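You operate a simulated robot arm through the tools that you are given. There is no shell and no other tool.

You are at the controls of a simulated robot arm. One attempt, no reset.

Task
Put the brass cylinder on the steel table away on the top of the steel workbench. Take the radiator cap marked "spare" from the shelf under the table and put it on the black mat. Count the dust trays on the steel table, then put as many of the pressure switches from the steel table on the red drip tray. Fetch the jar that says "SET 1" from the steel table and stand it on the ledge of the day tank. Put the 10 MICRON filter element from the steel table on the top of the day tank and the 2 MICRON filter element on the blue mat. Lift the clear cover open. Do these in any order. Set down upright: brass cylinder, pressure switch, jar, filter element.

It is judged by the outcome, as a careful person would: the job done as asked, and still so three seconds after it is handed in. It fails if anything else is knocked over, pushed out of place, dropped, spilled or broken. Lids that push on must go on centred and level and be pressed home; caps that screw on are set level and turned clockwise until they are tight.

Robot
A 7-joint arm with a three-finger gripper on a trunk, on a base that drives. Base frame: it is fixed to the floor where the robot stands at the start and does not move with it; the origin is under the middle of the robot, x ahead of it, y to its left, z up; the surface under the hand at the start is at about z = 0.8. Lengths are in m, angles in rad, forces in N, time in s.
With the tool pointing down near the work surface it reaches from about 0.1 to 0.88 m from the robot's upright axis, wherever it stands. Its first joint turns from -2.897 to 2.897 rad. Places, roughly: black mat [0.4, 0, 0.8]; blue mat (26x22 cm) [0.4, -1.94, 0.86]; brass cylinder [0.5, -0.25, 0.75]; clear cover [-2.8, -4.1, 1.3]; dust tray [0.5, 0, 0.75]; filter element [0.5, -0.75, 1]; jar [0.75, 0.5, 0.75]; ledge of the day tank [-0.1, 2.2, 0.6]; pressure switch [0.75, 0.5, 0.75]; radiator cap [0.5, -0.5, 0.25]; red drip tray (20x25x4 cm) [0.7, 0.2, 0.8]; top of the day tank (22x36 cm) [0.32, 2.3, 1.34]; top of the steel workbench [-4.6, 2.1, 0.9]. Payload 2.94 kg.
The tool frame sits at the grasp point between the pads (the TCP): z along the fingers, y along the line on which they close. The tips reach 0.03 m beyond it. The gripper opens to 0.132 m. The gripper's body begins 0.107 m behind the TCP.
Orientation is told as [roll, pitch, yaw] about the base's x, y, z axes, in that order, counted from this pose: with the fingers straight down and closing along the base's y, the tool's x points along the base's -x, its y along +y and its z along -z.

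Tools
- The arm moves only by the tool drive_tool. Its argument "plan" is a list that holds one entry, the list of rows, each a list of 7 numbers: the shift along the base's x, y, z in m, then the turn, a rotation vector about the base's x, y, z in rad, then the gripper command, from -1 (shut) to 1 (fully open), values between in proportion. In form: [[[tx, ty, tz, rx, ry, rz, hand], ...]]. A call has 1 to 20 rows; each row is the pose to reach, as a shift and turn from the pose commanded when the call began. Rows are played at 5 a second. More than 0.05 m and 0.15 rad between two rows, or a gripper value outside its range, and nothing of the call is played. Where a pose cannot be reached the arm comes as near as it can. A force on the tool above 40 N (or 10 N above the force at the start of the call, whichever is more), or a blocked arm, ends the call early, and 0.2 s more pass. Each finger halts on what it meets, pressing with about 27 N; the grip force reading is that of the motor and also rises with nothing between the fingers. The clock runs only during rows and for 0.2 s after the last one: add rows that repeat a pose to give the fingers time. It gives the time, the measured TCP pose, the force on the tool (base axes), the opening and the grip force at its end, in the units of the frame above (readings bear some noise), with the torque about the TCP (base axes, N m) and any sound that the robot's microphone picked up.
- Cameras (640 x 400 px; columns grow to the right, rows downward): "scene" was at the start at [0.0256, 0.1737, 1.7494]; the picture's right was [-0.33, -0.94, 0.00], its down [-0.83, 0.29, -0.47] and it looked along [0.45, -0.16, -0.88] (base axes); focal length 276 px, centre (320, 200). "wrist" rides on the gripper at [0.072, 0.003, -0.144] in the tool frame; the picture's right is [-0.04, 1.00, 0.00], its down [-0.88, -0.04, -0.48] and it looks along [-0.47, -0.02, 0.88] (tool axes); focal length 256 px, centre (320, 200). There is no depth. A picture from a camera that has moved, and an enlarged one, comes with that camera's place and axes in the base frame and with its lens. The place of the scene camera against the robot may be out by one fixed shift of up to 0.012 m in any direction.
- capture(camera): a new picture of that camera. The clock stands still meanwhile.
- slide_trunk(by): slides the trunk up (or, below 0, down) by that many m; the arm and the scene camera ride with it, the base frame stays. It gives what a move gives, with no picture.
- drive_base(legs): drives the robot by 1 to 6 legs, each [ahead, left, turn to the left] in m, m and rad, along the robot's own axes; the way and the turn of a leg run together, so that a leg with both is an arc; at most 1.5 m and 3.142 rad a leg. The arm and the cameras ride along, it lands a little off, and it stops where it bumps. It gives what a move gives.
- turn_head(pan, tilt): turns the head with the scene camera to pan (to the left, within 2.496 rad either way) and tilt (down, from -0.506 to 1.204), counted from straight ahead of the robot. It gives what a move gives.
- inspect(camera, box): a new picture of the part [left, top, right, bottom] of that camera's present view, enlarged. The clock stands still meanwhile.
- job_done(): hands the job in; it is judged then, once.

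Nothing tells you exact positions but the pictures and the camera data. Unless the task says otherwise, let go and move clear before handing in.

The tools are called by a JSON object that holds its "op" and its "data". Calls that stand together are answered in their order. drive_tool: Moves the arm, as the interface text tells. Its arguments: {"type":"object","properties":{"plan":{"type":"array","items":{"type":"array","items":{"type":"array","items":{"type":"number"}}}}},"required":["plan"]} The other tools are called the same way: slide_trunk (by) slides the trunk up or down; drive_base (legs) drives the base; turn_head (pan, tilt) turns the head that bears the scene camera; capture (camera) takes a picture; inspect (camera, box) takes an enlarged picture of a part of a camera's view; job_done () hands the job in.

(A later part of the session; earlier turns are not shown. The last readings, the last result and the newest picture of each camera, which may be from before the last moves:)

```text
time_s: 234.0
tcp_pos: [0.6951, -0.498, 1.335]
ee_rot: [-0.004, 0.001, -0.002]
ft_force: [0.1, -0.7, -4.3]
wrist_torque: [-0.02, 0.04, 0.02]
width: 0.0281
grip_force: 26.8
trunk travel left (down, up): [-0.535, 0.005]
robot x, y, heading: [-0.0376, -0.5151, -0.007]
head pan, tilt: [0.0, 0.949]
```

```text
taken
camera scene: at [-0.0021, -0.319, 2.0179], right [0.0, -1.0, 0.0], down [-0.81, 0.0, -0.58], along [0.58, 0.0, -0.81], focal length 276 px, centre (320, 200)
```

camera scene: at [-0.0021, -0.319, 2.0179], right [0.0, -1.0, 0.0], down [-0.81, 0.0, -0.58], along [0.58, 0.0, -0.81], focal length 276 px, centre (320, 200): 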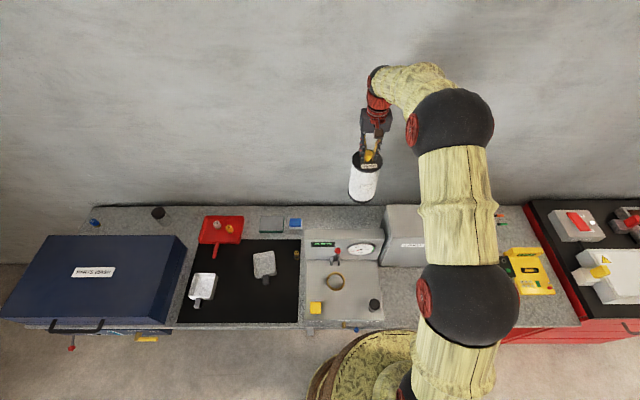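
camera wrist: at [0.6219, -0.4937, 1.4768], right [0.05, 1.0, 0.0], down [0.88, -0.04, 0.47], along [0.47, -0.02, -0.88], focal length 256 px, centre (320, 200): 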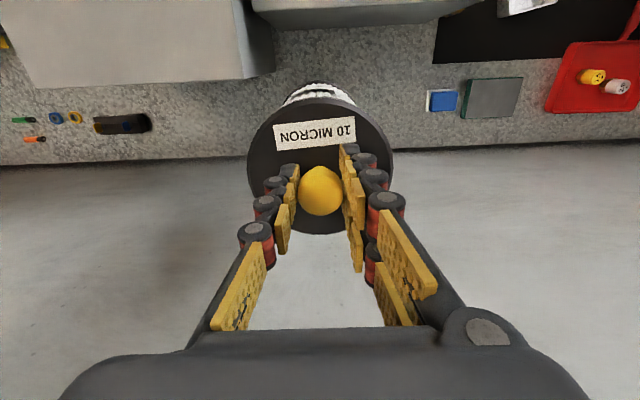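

Lifted clear. I'll raise a bit, back out and drive to the tank with the 10 MICRON element.

{"op": "drive_tool", "data": {"plan": [[[0, 0, 0.04, 0, 0, 0, -1], [-0.02, 0, 0.07, 0, 0, 0, -1], [-0.05, 0, 0.09, 0, 0, 0, -1], [-0.09, 0, 0.1, 0, 0, 0, -1], [-0.13, 0.02, 0.1, 0, 0, 0, -1], [-0.16, 0.03, 0.1, 0, 0, 0, -1], [-0.16, 0.03, 0.1, 0, 0, 0, -1]]]}}

{"op": "drive_base", "data": {"legs": [[-0.35, 0, 0], [0, 1.3, 0], [0, 0, 1.575], [0.6, 0, 0], [0, -0.65, 0]]}}

{"op": "turn_head", "data": {"pan": 0.0, "tilt": 0.7}}

{"op": "capture", "data": {"camera": "scene"}}

{"op": "capture", "data": {"camera": "wrist"}}

```text
time_s: 235.6
tcp_pos: [0.5345, -0.4671, 1.4335]
ee_rot: [-0.001, 0.003, -0.003]
ft_force: [1.4, 0.4, -3.3]
wrist_torque: [-0.01, 0.01, -0.02]
width: 0.0286
grip_force: 27.2
trunk travel left (down, up): [-0.535, 0.005]
robot x, y, heading: [-0.0425, -0.5176, -0.001]
head pan, tilt: [0.0, 0.949]
```

```text
time_s: 254.1
tcp_pos: [0.2052, 1.9722, 1.434]
ee_rot: [0.0, 0.001, 1.581]
ft_force: [0.2, 1.0, -4.2]
wrist_torque: [-0.02, 0.06, -0.01]
width: 0.0286
grip_force: 27.3
trunk travel left (down, up): [-0.535, 0.005]
robot x, y, heading: [0.2601, 1.3987, 1.58]
head pan, tilt: [0.0, 0.949]
```

```text
time_s: 254.8
tcp_pos: [0.2043, 1.9732, 1.4344]
ee_rot: [-0.003, 0.002, 1.581]
ft_force: [0.3, 0.5, -4.6]
wrist_torque: [-0.01, 0.02, -0.01]
width: 0.028
grip_force: 26.9
trunk travel left (down, up): [-0.535, 0.005]
robot x, y, heading: [0.2604, 1.3952, 1.58]
head pan, tilt: [0.0, 0.7]
```

```text
taken
camera scene: at [0.0632, 1.4571, 2.0377], right [1.0, 0.01, 0.0], down [0.01, -0.65, -0.76], along [-0.01, 0.76, -0.65], focal length 276 px, centre (320, 200)
```

scene: 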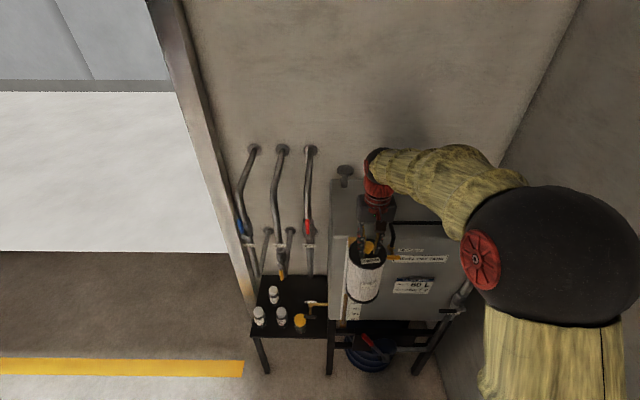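

```text
taken
camera wrist: at [0.2012, 1.9008, 1.578], right [-1.0, 0.03, 0.0], down [0.03, 0.88, 0.47], along [0.02, 0.47, -0.88], focal length 256 px, centre (320, 200)
```

wrist: 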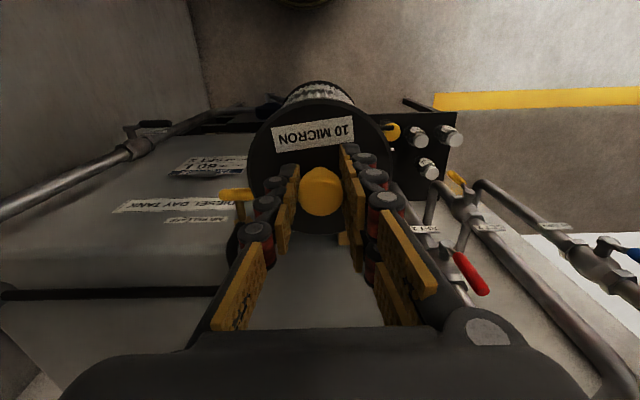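

I'm at the tank; I need to raise above its top before moving forward.

{"op": "drive_tool", "data": {"plan": [[[0, 0, 0.04, 0, 0, 0, -1], [0, 0, 0.08, 0, 0, 0, -1], [0, 0, 0.12, 0, 0, 0, -1], [0, 0, 0.16, 0, 0, 0, -1], [0, 0, 0.2, 0, 0, 0, -1], [0, 0, 0.23, 0, 0, 0, -1], [0, 0, 0.23, 0, 0, 0, -1]]]}}

{"op": "turn_head", "data": {"pan": -0.2, "tilt": 0.6}}

{"op": "capture", "data": {"camera": "scene"}}

{"op": "capture", "data": {"camera": "wrist"}}

```text
time_s: 256.4
tcp_pos: [0.2058, 1.9718, 1.6658]
ee_rot: [-0.002, 0.001, 1.58]
ft_force: [-0.2, -0.3, -4.0]
wrist_torque: [-0.06, 0.0, 0.0]
width: 0.0283
grip_force: 26.9
trunk travel left (down, up): [-0.535, 0.005]
robot x, y, heading: [0.2622, 1.3975, 1.588]
head pan, tilt: [0.0, 0.7]
```

```text
time_s: 257.2
tcp_pos: [0.2045, 1.9718, 1.665]
ee_rot: [-0.001, 0.001, 1.582]
ft_force: [0.4, 0.1, -5.0]
wrist_torque: [-0.05, -0.01, 0.0]
width: 0.0284
grip_force: 27.2
trunk travel left (down, up): [-0.535, 0.005]
robot x, y, heading: [0.2589, 1.3956, 1.581]
head pan, tilt: [-0.201, 0.6]
```

```text
taken
camera scene: at [0.0808, 1.4589, 2.0464], right [0.98, -0.19, 0.0], down [-0.11, -0.56, -0.82], along [0.16, 0.81, -0.57], focal length 276 px, centre (320, 200)
```

scene: 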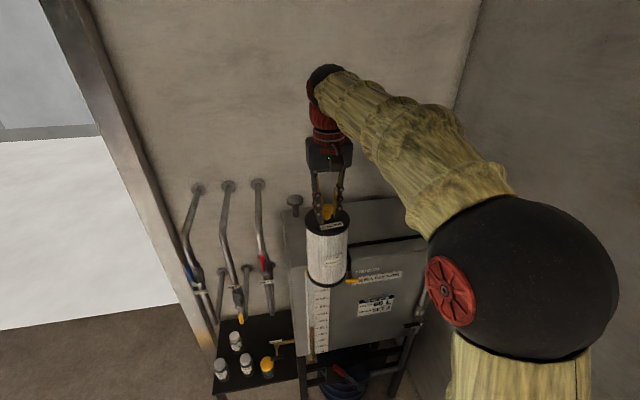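

```text
taken
camera wrist: at [0.2018, 1.9001, 1.8083], right [-1.0, 0.03, 0.0], down [0.03, 0.88, 0.47], along [0.02, 0.47, -0.88], focal length 256 px, centre (320, 200)
```

wrist: 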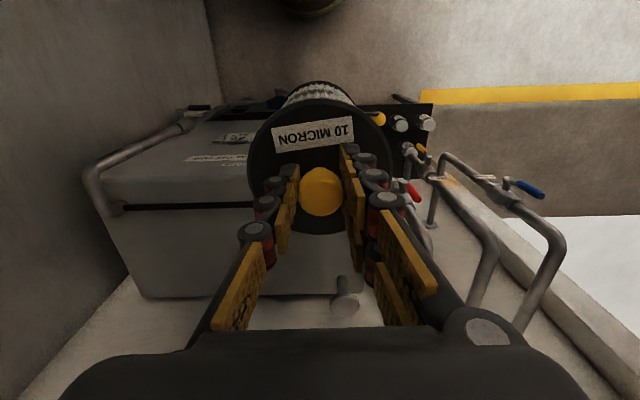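

Tank top spans about x 0.10–0.68, y 2.13–2.42, with a vent near (0.16, 2.4) and a bar on the front edge. I'll shift to x≈0.33 and creep forward.

{"op": "drive_tool", "data": {"plan": [[[0.04, 0, 0, 0, 0, 0, -1], [0.08, 0, 0, 0, 0, 0, -1], [0.12, 0, 0, 0, 0, 0, -1], [0.13, 0, 0, 0, 0, 0, -1], [0.13, 0, 0, 0, 0, 0, -1]]]}}

{"op": "drive_base", "data": {"legs": [[0.15, 0, 0]]}}

{"op": "drive_tool", "data": {"plan": [[[0, 0.04, 0, 0, 0, 0, -1], [0, 0.08, 0, 0, 0, 0, -1], [0, 0.12, 0, 0, 0, 0, -1], [0, 0.15, 0, 0, 0, 0, -1], [0, 0.15, 0, 0, 0, 0, -1]]]}}

{"op": "capture", "data": {"camera": "wrist"}}

{"op": "capture", "data": {"camera": "scene"}}

```text
time_s: 258.4
tcp_pos: [0.3355, 1.9708, 1.6663]
ee_rot: [0.0, 0.003, 1.581]
ft_force: [0.2, 0.0, -4.9]
wrist_torque: [0.01, 0.05, -0.01]
width: 0.0285
grip_force: 26.6
trunk travel left (down, up): [-0.535, 0.005]
robot x, y, heading: [0.258, 1.4002, 1.583]
head pan, tilt: [-0.201, 0.6]
```

```text
time_s: 259.8
tcp_pos: [0.3326, 2.1247, 1.6636]
ee_rot: [-0.001, 0.003, 1.58]
ft_force: [0.3, 0.9, -4.6]
wrist_torque: [-0.07, 0.02, 0.0]
width: 0.0286
grip_force: 27.4
trunk travel left (down, up): [-0.535, 0.005]
robot x, y, heading: [0.2591, 1.5491, 1.581]
head pan, tilt: [-0.201, 0.6]
```

```text
time_s: 260.9
tcp_pos: [0.3335, 2.2697, 1.6669]
ee_rot: [-0.002, 0.0, 1.581]
ft_force: [-0.3, -1.2, -3.8]
wrist_torque: [0.03, 0.02, 0.02]
width: 0.0285
grip_force: 26.7
trunk travel left (down, up): [-0.535, 0.005]
robot x, y, heading: [0.2597, 1.5481, 1.579]
head pan, tilt: [-0.201, 0.6]
```

```text
taken
camera wrist: at [0.3299, 2.1988, 1.8097], right [-1.0, 0.03, 0.0], down [0.03, 0.88, 0.48], along [0.02, 0.48, -0.88], focal length 256 px, centre (320, 200)
```

wrist: 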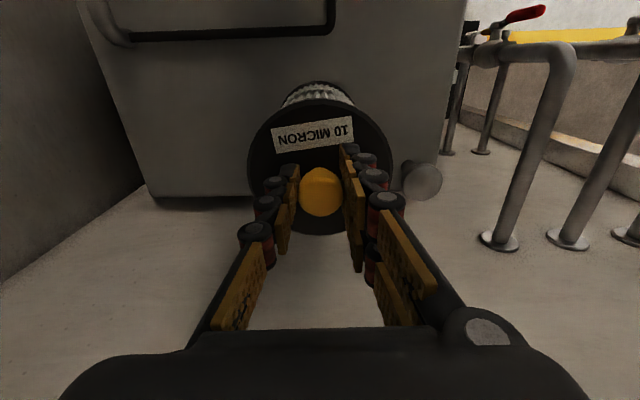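

```text
taken
camera scene: at [0.0794, 1.6078, 2.0465], right [0.98, -0.19, 0.0], down [-0.11, -0.55, -0.83], along [0.16, 0.81, -0.56], focal length 276 px, centre (320, 200)
```

scene: 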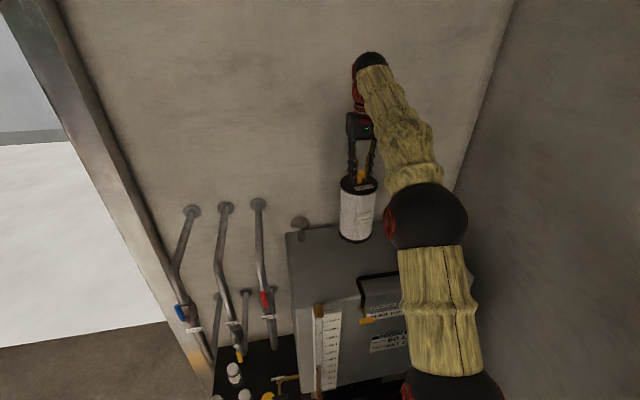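

Centred over the tank top at (0.333, 2.27). Lowering to contact.

{"op": "drive_tool", "data": {"plan": [[[0, 0, -0.03, 0, 0, 0, -1], [0, 0, -0.06, 0, 0, 0, -1], [0, 0, -0.075, 0, 0, 0, -1], [0, 0, -0.075, 0, 0, 0, -1]]]}}

{"op": "drive_tool", "data": {"plan": [[[0, 0, -0.003, 0, 0, 0, -1], [0, 0, -0.006, 0, 0, 0, -1], [0, 0, -0.006, 0, 0, 0, -1]]]}}

{"op": "drive_tool", "data": {"plan": [[[0, 0, -0.002, 0, 0, 0, -1], [0, 0, -0.004, 0, 0, 0, -1], [0, 0, -0.004, 0, 0, 0, -1]]]}}

{"op": "capture", "data": {"camera": "scene"}}

```text
time_s: 261.9
tcp_pos: [0.3317, 2.2716, 1.5884]
ee_rot: [0.0, 0.002, 1.581]
ft_force: [0.1, 0.5, -4.2]
wrist_torque: [-0.02, 0.0, -0.03]
width: 0.0283
grip_force: 26.8
trunk travel left (down, up): [-0.535, 0.005]
robot x, y, heading: [0.2584, 1.5494, 1.578]
head pan, tilt: [-0.201, 0.6]
```

```text
time_s: 262.8
tcp_pos: [0.3332, 2.2732, 1.5836]
ee_rot: [0.0, 0.001, 1.582]
ft_force: [-0.4, 0.0, -4.9]
wrist_torque: [-0.06, 0.03, -0.03]
width: 0.0282
grip_force: 26.8
trunk travel left (down, up): [-0.535, 0.005]
robot x, y, heading: [0.2607, 1.5503, 1.582]
head pan, tilt: [-0.201, 0.6]
```

```text
time_s: 263.6
tcp_pos: [0.3334, 2.273, 1.5798]
ee_rot: [0.0, 0.002, 1.581]
ft_force: [0.1, 0.2, -5.1]
wrist_torque: [-0.05, 0.02, 0.0]
width: 0.0283
grip_force: 26.7
trunk travel left (down, up): [-0.535, 0.005]
robot x, y, heading: [0.2564, 1.5488, 1.582]
head pan, tilt: [-0.201, 0.6]
```

```text
taken
camera scene: at [0.0796, 1.6107, 2.0464], right [0.98, -0.19, 0.0], down [-0.11, -0.56, -0.82], along [0.16, 0.81, -0.57], focal length 276 px, centre (320, 200)
```

scene: 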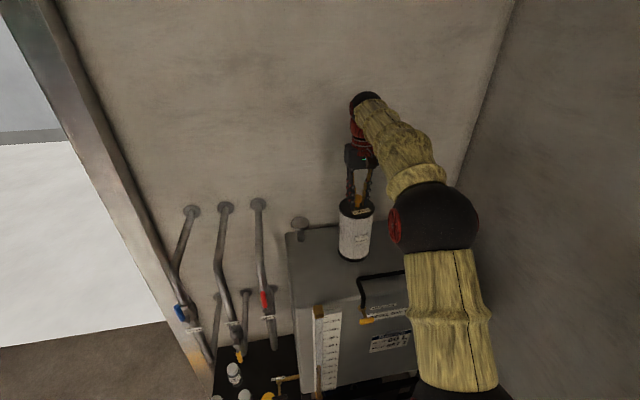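

{"op": "drive_tool", "data": {"plan": [[[0, 0, -0.003, 0, 0, 0, -1], [0, 0, -0.005, 0, 0, 0, -1], [0, 0, -0.005, 0, 0, 0, -1]]]}}

{"op": "drive_tool", "data": {"plan": [[[0, 0, -0.002, 0, 0, 0, -1], [0, 0, -0.003, 0, 0, 0, -1], [0, 0, -0.003, 0, 0, 0, -1]]]}}

{"op": "drive_tool", "data": {"plan": [[[0, 0, -0.002, 0, 0, 0, -1], [0, 0, -0.003, 0, 0, 0, -1], [0, 0, -0.003, 0, 0, 0, -1]]]}}

```text
time_s: 264.4
tcp_pos: [0.3344, 2.2728, 1.5741]
ee_rot: [0.0, 0.002, 1.581]
ft_force: [0.2, -0.1, -4.1]
wrist_torque: [-0.01, 0.01, 0.01]
width: 0.0281
grip_force: 27.5
trunk travel left (down, up): [-0.535, 0.005]
robot x, y, heading: [0.256, 1.5494, 1.579]
head pan, tilt: [-0.201, 0.6]
```

```text
time_s: 265.1
tcp_pos: [0.3335, 2.2728, 1.5708]
ee_rot: [-0.001, 0.001, 1.582]
ft_force: [-0.8, 0.1, -4.5]
wrist_torque: [-0.02, -0.01, 0.01]
width: 0.0284
grip_force: 26.9
trunk travel left (down, up): [-0.535, 0.005]
robot x, y, heading: [0.2577, 1.5514, 1.578]
head pan, tilt: [-0.201, 0.6]
```

```text
time_s: 265.9
tcp_pos: [0.3333, 2.273, 1.5696]
ee_rot: [0.0, 0.002, 1.582]
ft_force: [0.4, 0.0, -4.7]
wrist_torque: [0.01, -0.01, 0.0]
width: 0.0287
grip_force: 27.1
trunk travel left (down, up): [-0.535, 0.005]
robot x, y, heading: [0.2584, 1.5453, 1.58]
head pan, tilt: [-0.201, 0.6]
```

{"op": "drive_tool", "data": {"plan": [[[0, 0, -0.002, 0, 0, 0, -1], [0, 0, -0.003, 0, 0, 0, -1], [0, 0, -0.003, 0, 0, 0, -1]]]}}

{"op": "drive_tool", "data": {"plan": [[[0, 0, -0.002, 0, 0, 0, -1], [0, 0, -0.003, 0, 0, 0, -1], [0, 0, -0.003, 0, 0, 0, -1]]]}}

{"op": "drive_tool", "data": {"plan": [[[0, 0, -0.002, 0, 0, 0, -1], [0, 0, -0.003, 0, 0, 0, -1], [0, 0, -0.003, 0, 0, 0, -1]]]}}

```text
time_s: 266.8
tcp_pos: [0.3354, 2.2715, 1.5657]
ee_rot: [-0.003, 0.002, 1.581]
ft_force: [2.0, 0.9, 6.6]
wrist_torque: [0.0, 0.11, 0.01]
width: 0.0281
grip_force: 26.9
trunk travel left (down, up): [-0.535, 0.005]
robot x, y, heading: [0.259, 1.548, 1.587]
head pan, tilt: [-0.201, 0.6]
```

```text
time_s: 267.6
tcp_pos: [0.3348, 2.2721, 1.5654]
ee_rot: [0.001, 0.0, 1.583]
ft_force: [5.7, 2.0, 19.8]
wrist_torque: [0.24, -0.1, -0.08]
width: 0.0285
grip_force: 26.9
trunk travel left (down, up): [-0.535, 0.005]
robot x, y, heading: [0.2563, 1.5497, 1.576]
head pan, tilt: [-0.201, 0.6]
```

```text
time_s: 268.4
tcp_pos: [0.3346, 2.2718, 1.5627]
ee_rot: [-0.001, 0.001, 1.582]
ft_force: [7.1, 3.3, 22.6]
wrist_torque: [0.24, -0.12, -0.05]
width: 0.0283
grip_force: 27.3
trunk travel left (down, up): [-0.535, 0.005]
robot x, y, heading: [0.2572, 1.5475, 1.581]
head pan, tilt: [-0.201, 0.6]
```

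{"op": "drive_tool", "data": {"plan": [[[0, 0, 0.003, 0, 0, 0, -1], [0, 0, 0.003, 0, 0, 0, -0.5], [0, 0, 0.003, 0, 0, 0, 0], [0, 0, 0.003, 0, 0, 0, 0], [0, 0, 0.003, 0, 0, 0, 0], [0, 0, 0.02, 0, 0, 0, 0], [0, 0, 0.06, 0, 0, 0, 0], [0, 0, 0.1, 0, 0, 0, 0], [0, 0, 0.1, 0, 0, 0, 0]]]}}

{"op": "drive_tool", "data": {"plan": [[[0, -0.04, 0.02, 0, 0, 0, 0], [0, -0.08, 0.02, 0, 0, 0, 0], [0, -0.12, 0.02, 0, 0, 0, 0], [0, -0.16, 0.02, 0, 0, 0, 0], [0, -0.2, 0.0, 0, 0, 0, 0], [0, -0.24, -0.04, 0, 0, 0, 0], [0, -0.26, -0.08, 0, 0, 0, 0]]]}}

{"op": "inspect", "data": {"camera": "scene", "box": [270, 180, 430, 300]}}

{"op": "capture", "data": {"camera": "wrist"}}

```text
time_s: 270.4
tcp_pos: [0.3342, 2.2723, 1.6602]
ee_rot: [-0.001, 0.002, 1.581]
ft_force: [-0.3, 0.0, 0.3]
wrist_torque: [0.04, 0.01, 0.02]
width: 0.0659
grip_force: 0.1
trunk travel left (down, up): [-0.535, 0.005]
robot x, y, heading: [0.2576, 1.5481, 1.58]
head pan, tilt: [-0.201, 0.6]
```

```text
refused: row 6 steps farther than a row can; nothing moved
```

```text
3.33 times, centred on (350, 240) of scene
camera zoom: at [0.0796, 1.6099, 2.0464], right [0.98, -0.19, 0.0], down [-0.11, -0.55, -0.82], along [0.16, 0.81, -0.57], focal length 921 px, centre (220, 67)
```

zoom: 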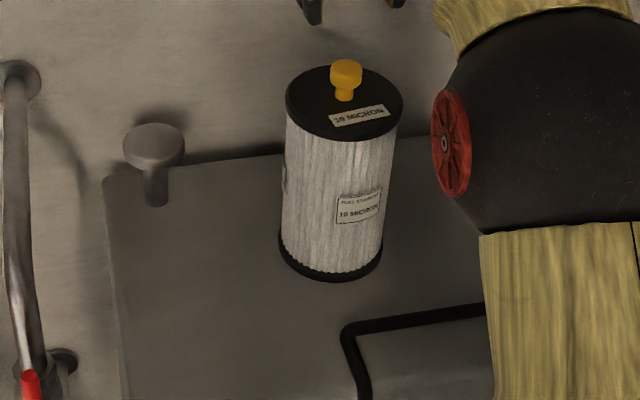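

```text
taken
camera wrist: at [0.3297, 2.201, 1.8038], right [-1.0, 0.03, 0.0], down [0.03, 0.88, 0.47], along [0.02, 0.47, -0.88], focal length 256 px, centre (320, 200)
```

wrist: 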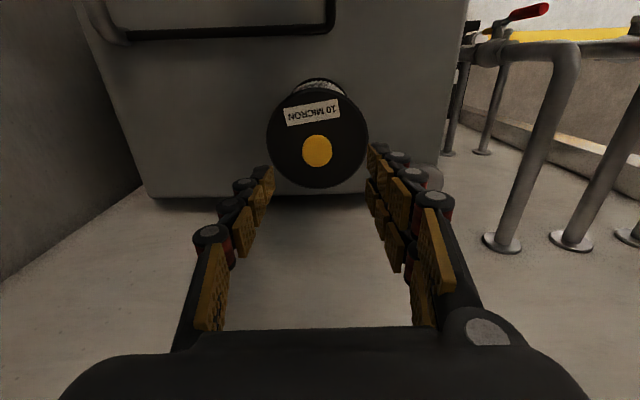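

The 10 MICRON element stands on the tank. Next is the SPARE radiator cap on the lower shelf; I'll drive back in front of the shelf.

{"op": "drive_base", "data": {"legs": [[-0.5, 0, 0], [0, 0.75, 0], [0, 0, -1.58], [0, -1.45, 0]]}}

{"op": "drive_tool", "data": {"plan": [[[-0.04, 0, -0.02, 0, 0, 0, 0.5], [-0.08, 0, -0.04, 0, 0, 0, 0.5], [-0.12, 0, -0.07, 0, 0, 0, 0.5], [-0.16, 0, -0.1, 0, 0, 0, 0.5], [-0.19, 0, -0.14, 0, 0, 0, 0.5], [-0.21, 0, -0.18, 0, 0, 0, 0.5], [-0.22, 0, -0.22, 0, 0, 0, 0.5], [-0.22, 0, -0.26, 0, 0, 0, 0.5], [-0.22, 0, -0.3, 0, 0, 0, 0.5]]]}}

{"op": "turn_head", "data": {"pan": -0.2, "tilt": 0.8}}

{"op": "capture", "data": {"camera": "scene"}}

{"op": "capture", "data": {"camera": "wrist"}}

```text
time_s: 273.0
tcp_pos: [0.3174, 1.8515, 1.6638]
ee_rot: [-0.005, -0.003, 1.594]
ft_force: [-1.1, 1.0, -0.5]
wrist_torque: [-0.12, -0.16, -0.02]
width: 0.0661
grip_force: 0.0
trunk travel left (down, up): [-0.535, 0.005]
robot x, y, heading: [0.2577, 1.1274, 1.593]
head pan, tilt: [-0.201, 0.6]
stopped in leg 1: the robot was blocked; the commanded pose is now the measured one
```

```text
time_s: 275.0
tcp_pos: [0.1004, 1.8486, 1.3674]
ee_rot: [-0.002, -0.008, 1.595]
ft_force: [0.4, -0.3, -0.3]
wrist_torque: [-0.03, 0.02, 0.01]
width: 0.099
grip_force: 0.0
trunk travel left (down, up): [-0.535, 0.005]
robot x, y, heading: [0.2582, 1.1189, 1.598]
head pan, tilt: [-0.201, 0.6]
```

```text
time_s: 275.7
tcp_pos: [0.1019, 1.8475, 1.3665]
ee_rot: [-0.004, -0.008, 1.593]
ft_force: [0.2, -0.1, -1.0]
wrist_torque: [0.02, -0.02, 0.04]
width: 0.0988
grip_force: 0.0
trunk travel left (down, up): [-0.535, 0.005]
robot x, y, heading: [0.2595, 1.1223, 1.595]
head pan, tilt: [-0.201, 0.799]
```

```text
taken
camera scene: at [0.0755, 1.1745, 2.0296], right [0.98, -0.18, 0.0], down [-0.13, -0.71, -0.7], along [0.12, 0.69, -0.72], focal length 276 px, centre (320, 200)
```

scene: 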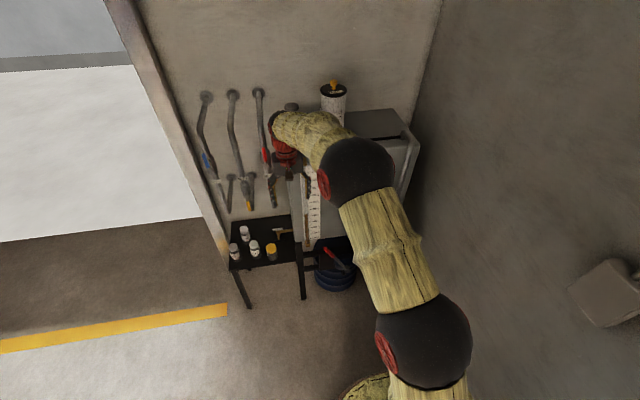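

```text
taken
camera wrist: at [0.0989, 1.7753, 1.5096], right [-1.0, 0.02, 0.0], down [0.02, 0.88, 0.48], along [0.01, 0.48, -0.88], focal length 256 px, centre (320, 200)
```

wrist: 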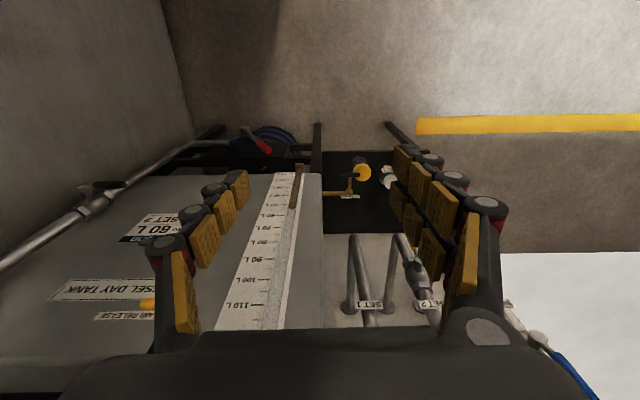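

The base bumped the table's end because I backed too far at that x. I'll move off, check the table, and then continue round.

{"op": "drive_base", "data": {"legs": [[0.1, 0, -0.015], [0, 0.75, 0], [0, 0, -1.57]]}}

{"op": "turn_head", "data": {"pan": -0.2, "tilt": 0.8}}

{"op": "capture", "data": {"camera": "scene"}}

{"op": "inspect", "data": {"camera": "scene", "box": [300, 120, 540, 280]}}

```text
time_s: 284.3
tcp_pos: [0.2299, 1.3633, 1.3669]
ee_rot: [-0.002, -0.006, 0.011]
ft_force: [0.2, -0.9, 0.1]
wrist_torque: [0.0, 0.0, 0.01]
width: 0.0988
grip_force: 0.0
trunk travel left (down, up): [-0.535, 0.005]
robot x, y, heading: [-0.5032, 1.22, 0.014]
head pan, tilt: [-0.201, 0.799]
```

```text
time_s: 284.9
tcp_pos: [0.2303, 1.3633, 1.3667]
ee_rot: [-0.005, -0.007, 0.011]
ft_force: [-0.9, 0.1, -0.8]
wrist_torque: [-0.01, 0.01, 0.06]
width: 0.0987
grip_force: 0.1
trunk travel left (down, up): [-0.535, 0.005]
robot x, y, heading: [-0.4981, 1.2166, 0.016]
head pan, tilt: [-0.201, 0.799]
```

```text
taken
camera scene: at [-0.4546, 1.3978, 2.0295], right [-0.19, -0.98, 0.0], down [-0.7, 0.13, -0.7], along [0.68, -0.13, -0.72], focal length 276 px, centre (320, 200)
```

scene: 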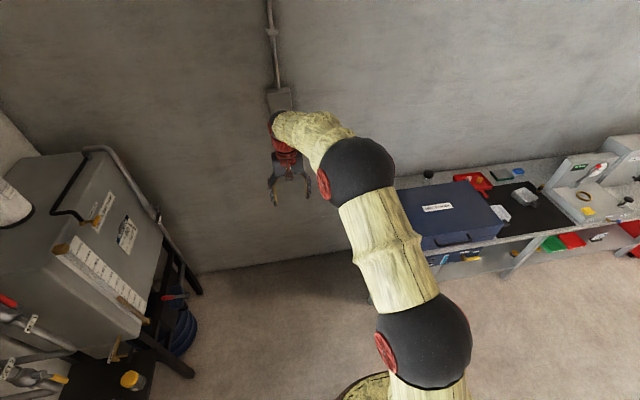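

```text
2.50 times, centred on (420, 200) of scene
camera zoom: at [-0.4546, 1.3978, 2.0295], right [-0.19, -0.98, 0.0], down [-0.7, 0.13, -0.7], along [0.68, -0.13, -0.72], focal length 691 px, centre (70, 200)
```

zoom: 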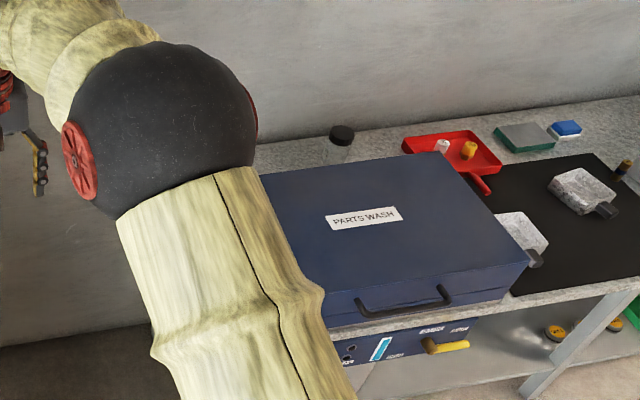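

Nothing toppled. Now going to the shelf.

{"op": "drive_base", "data": {"legs": [[0, -1.4, 0], [0, -0.28, 0]]}}

{"op": "drive_tool", "data": {"plan": [[[-0.04, -0.03, 0, 0.005, 0.006, -0.01, 0.5], [-0.08, -0.06, 0, 0.005, 0.006, -0.01, 0.5], [-0.12, -0.09, 0, 0.005, 0.006, -0.01, 0.5], [-0.16, -0.12, 0, 0.005, 0.006, -0.01, 0.5], [-0.2, -0.15, 0, 0.005, 0.006, -0.01, 0.5], [-0.22, -0.15, 0, 0.005, 0.006, -0.01, 0.5]]]}}

{"op": "slide_trunk", "data": {"by": -0.5}}

{"op": "turn_head", "data": {"pan": 0, "tilt": 0.8}}

{"op": "capture", "data": {"camera": "scene"}}

{"op": "capture", "data": {"camera": "wrist"}}

```text
time_s: 293.5
tcp_pos: [0.2482, -0.3248, 1.3669]
ee_rot: [0.0, -0.007, 0.008]
ft_force: [0.9, -0.7, 0.4]
wrist_torque: [0.04, -0.01, 0.04]
width: 0.099
grip_force: 0.1
trunk travel left (down, up): [-0.535, 0.005]
robot x, y, heading: [-0.4788, -0.4659, 0.011]
head pan, tilt: [-0.201, 0.799]
```

```text
time_s: 294.9
tcp_pos: [0.0278, -0.4732, 1.368]
ee_rot: [0.002, -0.002, 0.0]
ft_force: [-0.1, -0.1, -0.4]
wrist_torque: [-0.01, -0.01, 0.0]
width: 0.099
grip_force: 0.2
trunk travel left (down, up): [-0.535, 0.005]
robot x, y, heading: [-0.4778, -0.4654, 0.005]
head pan, tilt: [-0.201, 0.799]
```

```text
refused: -0.5 is not a number from -0.4 to 0.4
```

```text
time_s: 295.6
tcp_pos: [0.0291, -0.4739, 1.3656]
ee_rot: [0.003, -0.002, -0.003]
ft_force: [0.3, -0.1, -0.8]
wrist_torque: [-0.05, 0.01, -0.01]
width: 0.099
grip_force: 0.1
trunk travel left (down, up): [-0.535, 0.005]
robot x, y, heading: [-0.4774, -0.464, 0.007]
head pan, tilt: [0.0, 0.799]
```

```text
taken
camera scene: at [-0.4352, -0.2707, 2.0296], right [0.01, -1.0, 0.0], down [-0.72, -0.01, -0.7], along [0.7, 0.01, -0.72], focal length 276 px, centre (320, 200)
```

scene: 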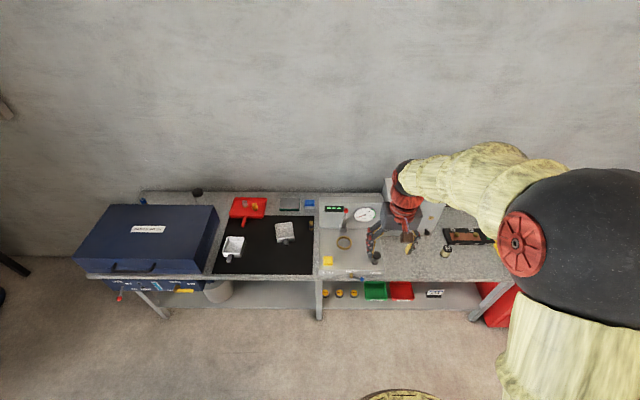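

```text
taken
camera wrist: at [-0.0448, -0.4703, 1.5097], right [0.05, 1.0, 0.0], down [0.88, -0.04, 0.48], along [0.48, -0.02, -0.88], focal length 256 px, centre (320, 200)
```

wrist: 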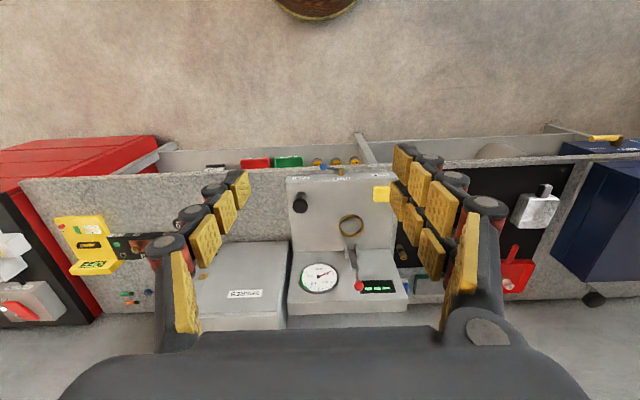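

{"op": "slide_trunk", "data": {"by": -0.4}}

{"op": "drive_base", "data": {"legs": [[-0.22, 0, 0]]}}

{"op": "drive_tool", "data": {"plan": [[[0.04, 0, 0, 0, -0.13, 0, 0.5], [0.08, 0, 0, 0, -0.26, 0, 0.5], [0.12, 0, 0, 0, -0.39, 0, 0.5], [0.16, 0, 0, 0, -0.52, 0, 0.5], [0.19, 0, 0, 0, -0.65, 0, 0.5], [0.21, 0, -0.03, 0, -0.78, 0, 0.5], [0.22, 0, -0.07, 0, -0.91, 0, 0.5], [0.22, 0, -0.11, 0, -1.0, 0, 0.5], [0.22, 0, -0.15, 0, -1.05, 0, 0.5], [0.22, 0, -0.19, 0, -1.05, 0, 0.3], [0.22, 0, -0.23, 0, -1.05, 0, 0.1], [0.22, 0, -0.27, 0, -1.05, 0, 0.1], [0.22, 0, -0.27, 0, -1.05, 0, 0.1]]]}}

{"op": "capture", "data": {"camera": "scene"}}

{"op": "capture", "data": {"camera": "wrist"}}

```text
time_s: 299.4
tcp_pos: [0.0283, -0.4738, 0.9662]
ee_rot: [0.001, -0.001, -0.003]
ft_force: [0.7, 0.3, -0.7]
wrist_torque: [-0.01, -0.01, 0.02]
width: 0.0991
grip_force: 0.0
trunk travel left (down, up): [-0.135, 0.405]
robot x, y, heading: [-0.4806, -0.4692, 0.006]
head pan, tilt: [0.0, 0.799]
```

```text
time_s: 301.1
tcp_pos: [-0.1914, -0.4752, 0.9663]
ee_rot: [0.001, -0.002, -0.002]
ft_force: [0.6, 0.4, -0.4]
wrist_torque: [-0.01, 0.0, 0.01]
width: 0.0989
grip_force: 0.0
trunk travel left (down, up): [-0.135, 0.405]
robot x, y, heading: [-0.6981, -0.4681, 0.009]
head pan, tilt: [0.0, 0.799]
```

```text
time_s: 303.9
tcp_pos: [0.0285, -0.4741, 0.6963]
ee_rot: [0.006, -1.051, -0.002]
ft_force: [-0.3, -0.2, -0.3]
wrist_torque: [0.04, 0.0, -0.01]
width: 0.0728
grip_force: 0.1
out of reach, approached as far as the arm can: row 7
trunk travel left (down, up): [-0.135, 0.405]
robot x, y, heading: [-0.6989, -0.4719, 0.008]
head pan, tilt: [0.0, 0.799]
```

```text
taken
camera scene: at [-0.6548, -0.2728, 1.6296], right [0.01, -1.0, 0.0], down [-0.72, -0.01, -0.7], along [0.7, 0.01, -0.72], focal length 276 px, centre (320, 200)
```

scene: 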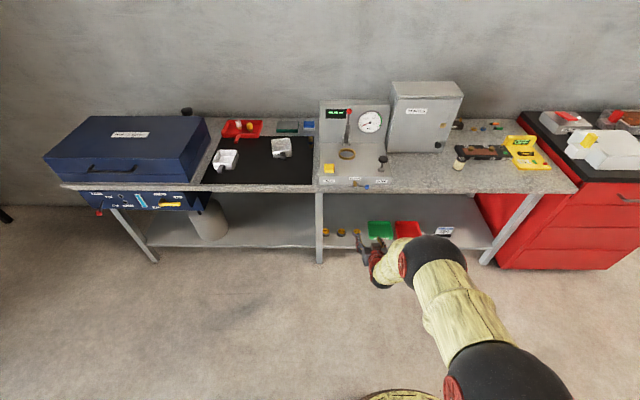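

```text
taken
camera wrist: at [-0.1327, -0.4718, 0.7039], right [0.02, 1.0, 0.04], down [0.02, -0.04, 1.0], along [1.0, -0.02, -0.02], focal length 256 px, centre (320, 200)
```

wrist: 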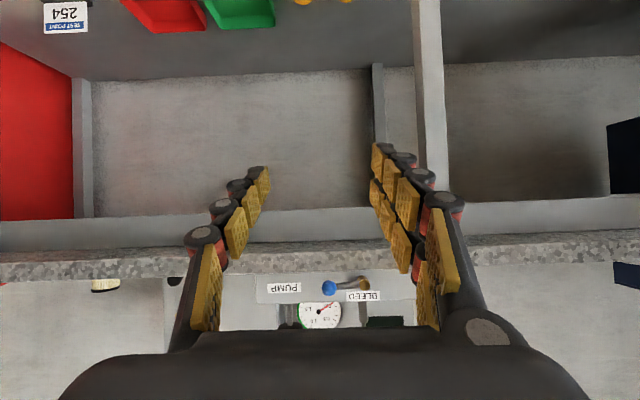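

{"op": "slide_trunk", "data": {"by": -0.13}}

{"op": "drive_tool", "data": {"plan": [[[0, 0, -0.04, 0, 0, 0, 0.1], [0, 0, -0.08, 0, 0, 0, 0.1], [0, 0, -0.12, 0, 0, 0, 0.1], [0, 0, -0.16, 0, 0, 0, 0.1], [0, 0, -0.2, 0, 0, 0, 0.1], [0, 0, -0.2, 0, 0, 0, 0.1]]]}}

{"op": "capture", "data": {"camera": "scene"}}

{"op": "capture", "data": {"camera": "wrist"}}

```text
time_s: 305.5
tcp_pos: [0.029, -0.4761, 0.5664]
ee_rot: [0.003, -1.054, -0.003]
ft_force: [-0.5, 0.7, -0.3]
wrist_torque: [0.01, 0.03, 0.01]
width: 0.0726
grip_force: 0.0
trunk travel left (down, up): [-0.005, 0.535]
robot x, y, heading: [-0.6972, -0.4708, 0.011]
head pan, tilt: [0.0, 0.799]
```

```text
time_s: 306.9
tcp_pos: [0.0281, -0.4757, 0.3659]
ee_rot: [0.005, -1.054, -0.003]
ft_force: [-0.7, -0.5, 0.0]
wrist_torque: [0.01, 0.01, 0.02]
width: 0.0727
grip_force: 0.1
trunk travel left (down, up): [-0.005, 0.535]
robot x, y, heading: [-0.6994, -0.4696, 0.009]
head pan, tilt: [0.0, 0.799]
```

```text
taken
camera scene: at [-0.6553, -0.2728, 1.4996], right [0.01, -1.0, 0.0], down [-0.72, -0.01, -0.7], along [0.7, 0.01, -0.72], focal length 276 px, centre (320, 200)
```

scene: 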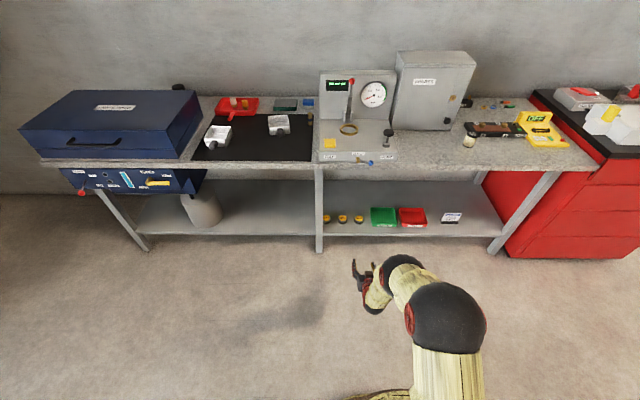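

```text
taken
camera wrist: at [-0.1337, -0.4715, 0.374], right [0.02, 1.0, 0.04], down [0.02, -0.04, 1.0], along [1.0, -0.02, -0.02], focal length 256 px, centre (320, 200)
```

wrist: 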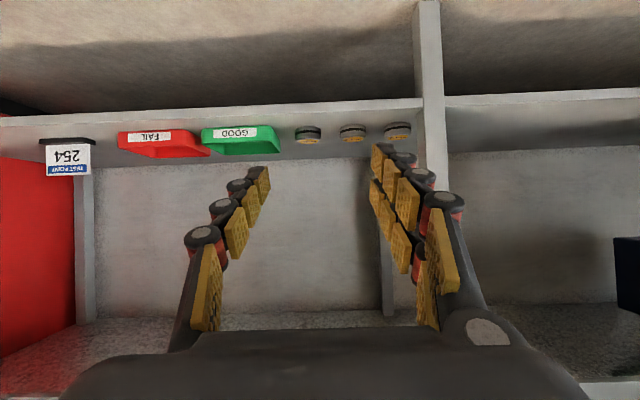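

SPARE cap is at about (0.42, −0.50), z≈0.205–0.245. I'll ease the tilt to ~50°, line up in y, and drive in above it.

{"op": "drive_tool", "data": {"plan": [[[0, -0.013, 0, 0, 0.09, 0, 0.15], [0, -0.026, 0, 0, 0.18, 0, 0.15], [0, -0.026, 0, 0, 0.18, 0, 0.15]]]}}

{"op": "drive_base", "data": {"legs": [[0.25, 0, -0.008]]}}

{"op": "capture", "data": {"camera": "wrist"}}

{"op": "capture", "data": {"camera": "scene"}}

```text
time_s: 307.7
tcp_pos: [0.0278, -0.5021, 0.3663]
ee_rot: [0.004, -0.87, -0.001]
ft_force: [-0.1, 0.7, -0.7]
wrist_torque: [-0.03, 0.02, 0.02]
width: 0.0759
grip_force: 0.0
trunk travel left (down, up): [-0.005, 0.535]
robot x, y, heading: [-0.6967, -0.4663, 0.009]
head pan, tilt: [0.0, 0.799]
```

```text
time_s: 309.5
tcp_pos: [0.2821, -0.506, 0.3674]
ee_rot: [0.003, -0.874, -0.01]
ft_force: [0.1, -0.5, -0.3]
wrist_torque: [0.04, -0.02, -0.03]
width: 0.0757
grip_force: 0.1
trunk travel left (down, up): [-0.005, 0.535]
robot x, y, heading: [-0.4435, -0.4697, 0.001]
head pan, tilt: [0.0, 0.799]
```

```text
taken
camera wrist: at [0.1232, -0.5005, 0.4029], right [0.03, 1.0, 0.04], down [0.2, -0.04, 0.98], along [0.98, -0.03, -0.2], focal length 256 px, centre (320, 200)
```

wrist: 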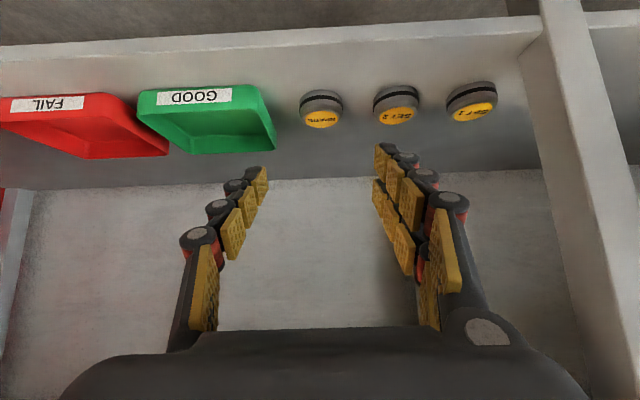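

```text
taken
camera scene: at [-0.4007, -0.2715, 1.4996], right [0.0, -1.0, 0.0], down [-0.72, 0.0, -0.7], along [0.7, 0.0, -0.72], focal length 276 px, centre (320, 200)
```

scene: 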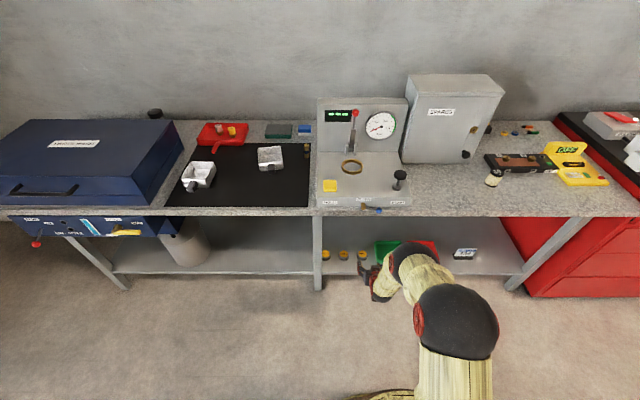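

{"op": "drive_base", "data": {"legs": [[0.13, 0, 0.005]]}}

{"op": "drive_tool", "data": {"plan": [[[0, 0, -0.03, 0, 0, 0, 0.15], [0, 0, -0.06, 0, 0, 0, 0.15], [0, 0, -0.06, 0, 0, 0, 0.15]]]}}

{"op": "capture", "data": {"camera": "wrist"}}

{"op": "capture", "data": {"camera": "scene"}}

```text
time_s: 310.8
tcp_pos: [0.4105, -0.5021, 0.3662]
ee_rot: [0.003, -0.874, -0.006]
ft_force: [0.0, 0.2, -0.9]
wrist_torque: [-0.04, -0.01, 0.02]
width: 0.0755
grip_force: 0.1
trunk travel left (down, up): [-0.005, 0.535]
robot x, y, heading: [-0.3129, -0.4688, 0.007]
head pan, tilt: [0.0, 0.799]
```

```text
time_s: 311.6
tcp_pos: [0.4115, -0.5026, 0.3052]
ee_rot: [0.003, -0.874, -0.003]
ft_force: [0.0, 0.7, 0.5]
wrist_torque: [0.02, -0.02, 0.02]
width: 0.076
grip_force: 0.1
trunk travel left (down, up): [-0.005, 0.535]
robot x, y, heading: [-0.3157, -0.4665, 0.006]
head pan, tilt: [0.0, 0.799]
```

```text
taken
camera wrist: at [0.2538, -0.4985, 0.3427], right [0.03, 1.0, 0.04], down [0.2, -0.04, 0.98], along [0.98, -0.02, -0.2], focal length 256 px, centre (320, 200)
```

wrist: 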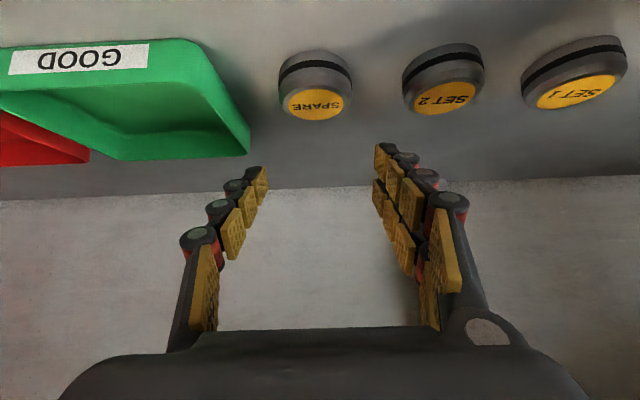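

```text
taken
camera scene: at [-0.2711, -0.2706, 1.4996], right [0.01, -1.0, 0.0], down [-0.72, -0.01, -0.7], along [0.7, 0.01, -0.72], focal length 276 px, centre (320, 200)
```

scene: 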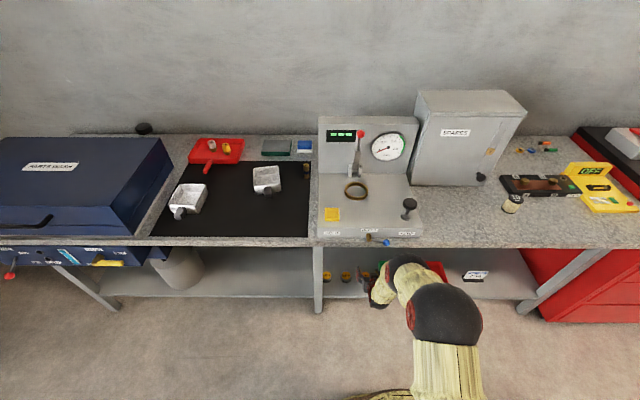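

The label clearly reads SPARE and the cap is centred. I'll descend with a narrower opening.

{"op": "drive_tool", "data": {"plan": [[[0.001, -0.001, -0.02, 0, 0, 0, 0.07], [0.002, -0.001, -0.04, 0, 0, 0, 0.07], [0.002, -0.001, -0.055, 0, 0, 0, 0.07], [0.002, -0.001, -0.064, 0, 0, 0, 0.07], [0.002, -0.001, -0.064, 0, 0, 0, 0.07]]]}}

{"op": "capture", "data": {"camera": "wrist"}}

```text
time_s: 312.8
tcp_pos: [0.4124, -0.5026, 0.2431]
ee_rot: [0.004, -0.873, -0.006]
ft_force: [0.1, 0.1, 0.1]
wrist_torque: [-0.02, -0.01, 0.01]
width: 0.0709
grip_force: 0.1
trunk travel left (down, up): [-0.005, 0.535]
robot x, y, heading: [-0.3144, -0.4672, 0.002]
head pan, tilt: [0.0, 0.799]
```

```text
taken
camera wrist: at [0.2554, -0.4986, 0.2789], right [0.03, 1.0, 0.04], down [0.2, -0.04, 0.98], along [0.98, -0.02, -0.2], focal length 256 px, centre (320, 200)
```

wrist: 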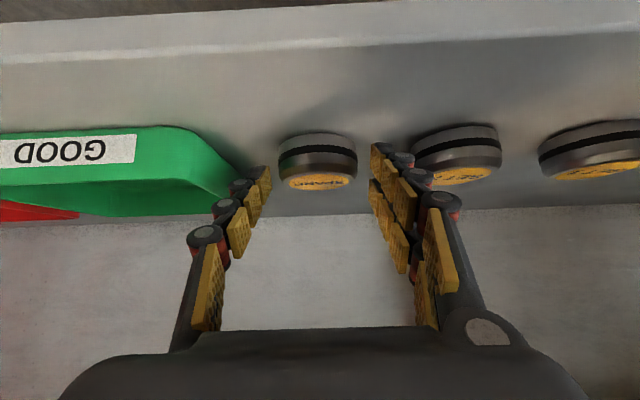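

{"op": "drive_tool", "data": {"plan": [[[0.003, 0, -0.004, 0, 0, 0, 0.05], [0.003, 0, -0.006, 0, 0, 0, -0.2], [0.003, 0, -0.006, 0, 0, 0, -1], [0.003, 0, -0.006, 0, 0, 0, -1], [0.003, 0, -0.006, 0, 0, 0, -1], [0.003, 0, -0.006, 0, 0, 0, -1]]]}}

{"op": "drive_tool", "data": {"plan": [[[0, 0, 0.01, 0, 0, 0, -1], [0, 0, 0.03, 0, 0, 0, -1], [0, 0, 0.06, 0, 0, 0, -1], [0, 0, 0.08, 0, 0, 0, -1], [0, 0, 0.08, 0, 0, 0, -1]]]}}

{"op": "capture", "data": {"camera": "wrist"}}

```text
time_s: 314.2
tcp_pos: [0.4156, -0.5022, 0.2363]
ee_rot: [0.004, -0.873, -0.006]
ft_force: [-0.3, -0.2, 1.9]
wrist_torque: [-0.02, -0.01, -0.04]
width: 0.0567
grip_force: 27.1
trunk travel left (down, up): [-0.005, 0.535]
robot x, y, heading: [-0.3141, -0.4652, 0.004]
head pan, tilt: [0.0, 0.799]
```

```text
time_s: 315.4
tcp_pos: [0.4161, -0.5019, 0.3163]
ee_rot: [0.004, -0.871, -0.004]
ft_force: [0.2, 0.4, 0.1]
wrist_torque: [0.02, 0.02, 0.0]
width: 0.0566
grip_force: 26.8
trunk travel left (down, up): [-0.005, 0.535]
robot x, y, heading: [-0.3147, -0.4667, 0.007]
head pan, tilt: [0.0, 0.799]
```

```text
taken
camera wrist: at [0.2582, -0.4984, 0.3528], right [0.03, 1.0, 0.04], down [0.2, -0.04, 0.98], along [0.98, -0.02, -0.2], focal length 256 px, centre (320, 200)
```

wrist: 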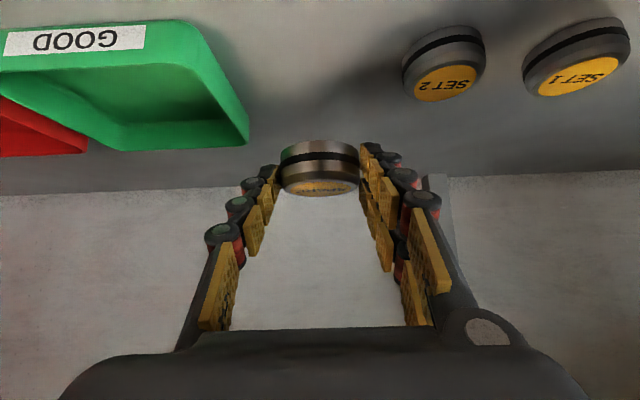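

Cap held. I'll back out from under the table, rise, and go to the mat.

{"op": "drive_base", "data": {"legs": [[-0.45, 0, 0]]}}

{"op": "slide_trunk", "data": {"by": 0.4}}

{"op": "drive_tool", "data": {"plan": [[[0, 0, 0.04, 0, 0, 0, -1], [0, 0, 0.08, 0, 0, 0, -1], [0, 0, 0.12, 0, 0, 0, -1], [0, 0, 0.16, 0, 0, 0, -1], [0, 0, 0.2, 0, 0, 0, -1], [0, 0, 0.24, 0, 0, 0, -1], [0, 0, 0.24, 0, 0, 0, -1]]]}}

{"op": "drive_base", "data": {"legs": [[0, 0.54, -0.005], [0.3, 0, 0]]}}

{"op": "capture", "data": {"camera": "scene"}}

{"op": "capture", "data": {"camera": "wrist"}}

```text
time_s: 318.1
tcp_pos: [-0.0302, -0.5071, 0.3159]
ee_rot: [0.006, -0.869, -0.007]
ft_force: [0.3, 0.0, -1.5]
wrist_torque: [0.01, 0.04, 0.06]
width: 0.0566
grip_force: 26.9
trunk travel left (down, up): [-0.005, 0.535]
robot x, y, heading: [-0.7639, -0.4693, 0.007]
head pan, tilt: [0.0, 0.799]
```

```text
time_s: 321.9
tcp_pos: [-0.0303, -0.5072, 0.7166]
ee_rot: [0.003, -0.87, -0.006]
ft_force: [0.7, 0.0, -1.8]
wrist_torque: [0.02, 0.0, 0.01]
width: 0.0568
grip_force: 27.2
trunk travel left (down, up): [-0.405, 0.135]
robot x, y, heading: [-0.7589, -0.4658, 0.008]
head pan, tilt: [0.0, 0.799]
```

```text
time_s: 323.5
tcp_pos: [-0.0301, -0.5062, 0.9572]
ee_rot: [0.003, -0.871, -0.006]
ft_force: [-0.6, 1.1, -1.3]
wrist_torque: [0.0, 0.01, 0.03]
width: 0.0564
grip_force: 27.1
trunk travel left (down, up): [-0.405, 0.135]
robot x, y, heading: [-0.7608, -0.4695, 0.007]
head pan, tilt: [0.0, 0.799]
```

```text
time_s: 328.3
tcp_pos: [0.2706, 0.0346, 0.9552]
ee_rot: [0.004, -0.87, -0.009]
ft_force: [1.3, 0.7, -0.6]
wrist_torque: [0.01, 0.04, -0.01]
width: 0.0565
grip_force: 27.0
trunk travel left (down, up): [-0.405, 0.135]
robot x, y, heading: [-0.4605, 0.0729, 0.002]
head pan, tilt: [0.0, 0.799]
```

```text
taken
camera scene: at [-0.4149, 0.2671, 1.8995], right [0.0, -1.0, 0.0], down [-0.72, 0.0, -0.7], along [0.7, 0.0, -0.72], focal length 276 px, centre (320, 200)
```

scene: 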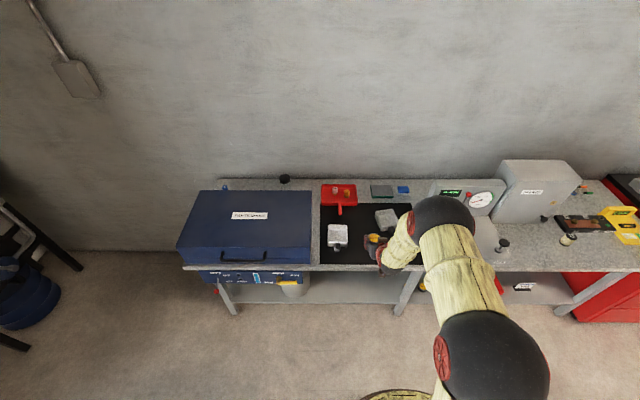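

```text
taken
camera wrist: at [0.1139, 0.038, 0.9925], right [0.03, 1.0, 0.04], down [0.2, -0.04, 0.98], along [0.98, -0.03, -0.2], focal length 256 px, centre (320, 200)
```

wrist: 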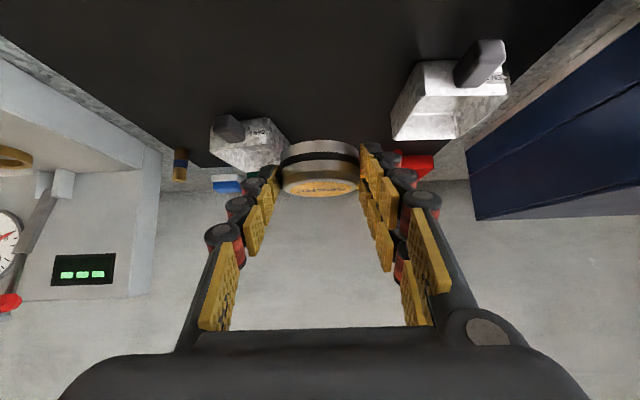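

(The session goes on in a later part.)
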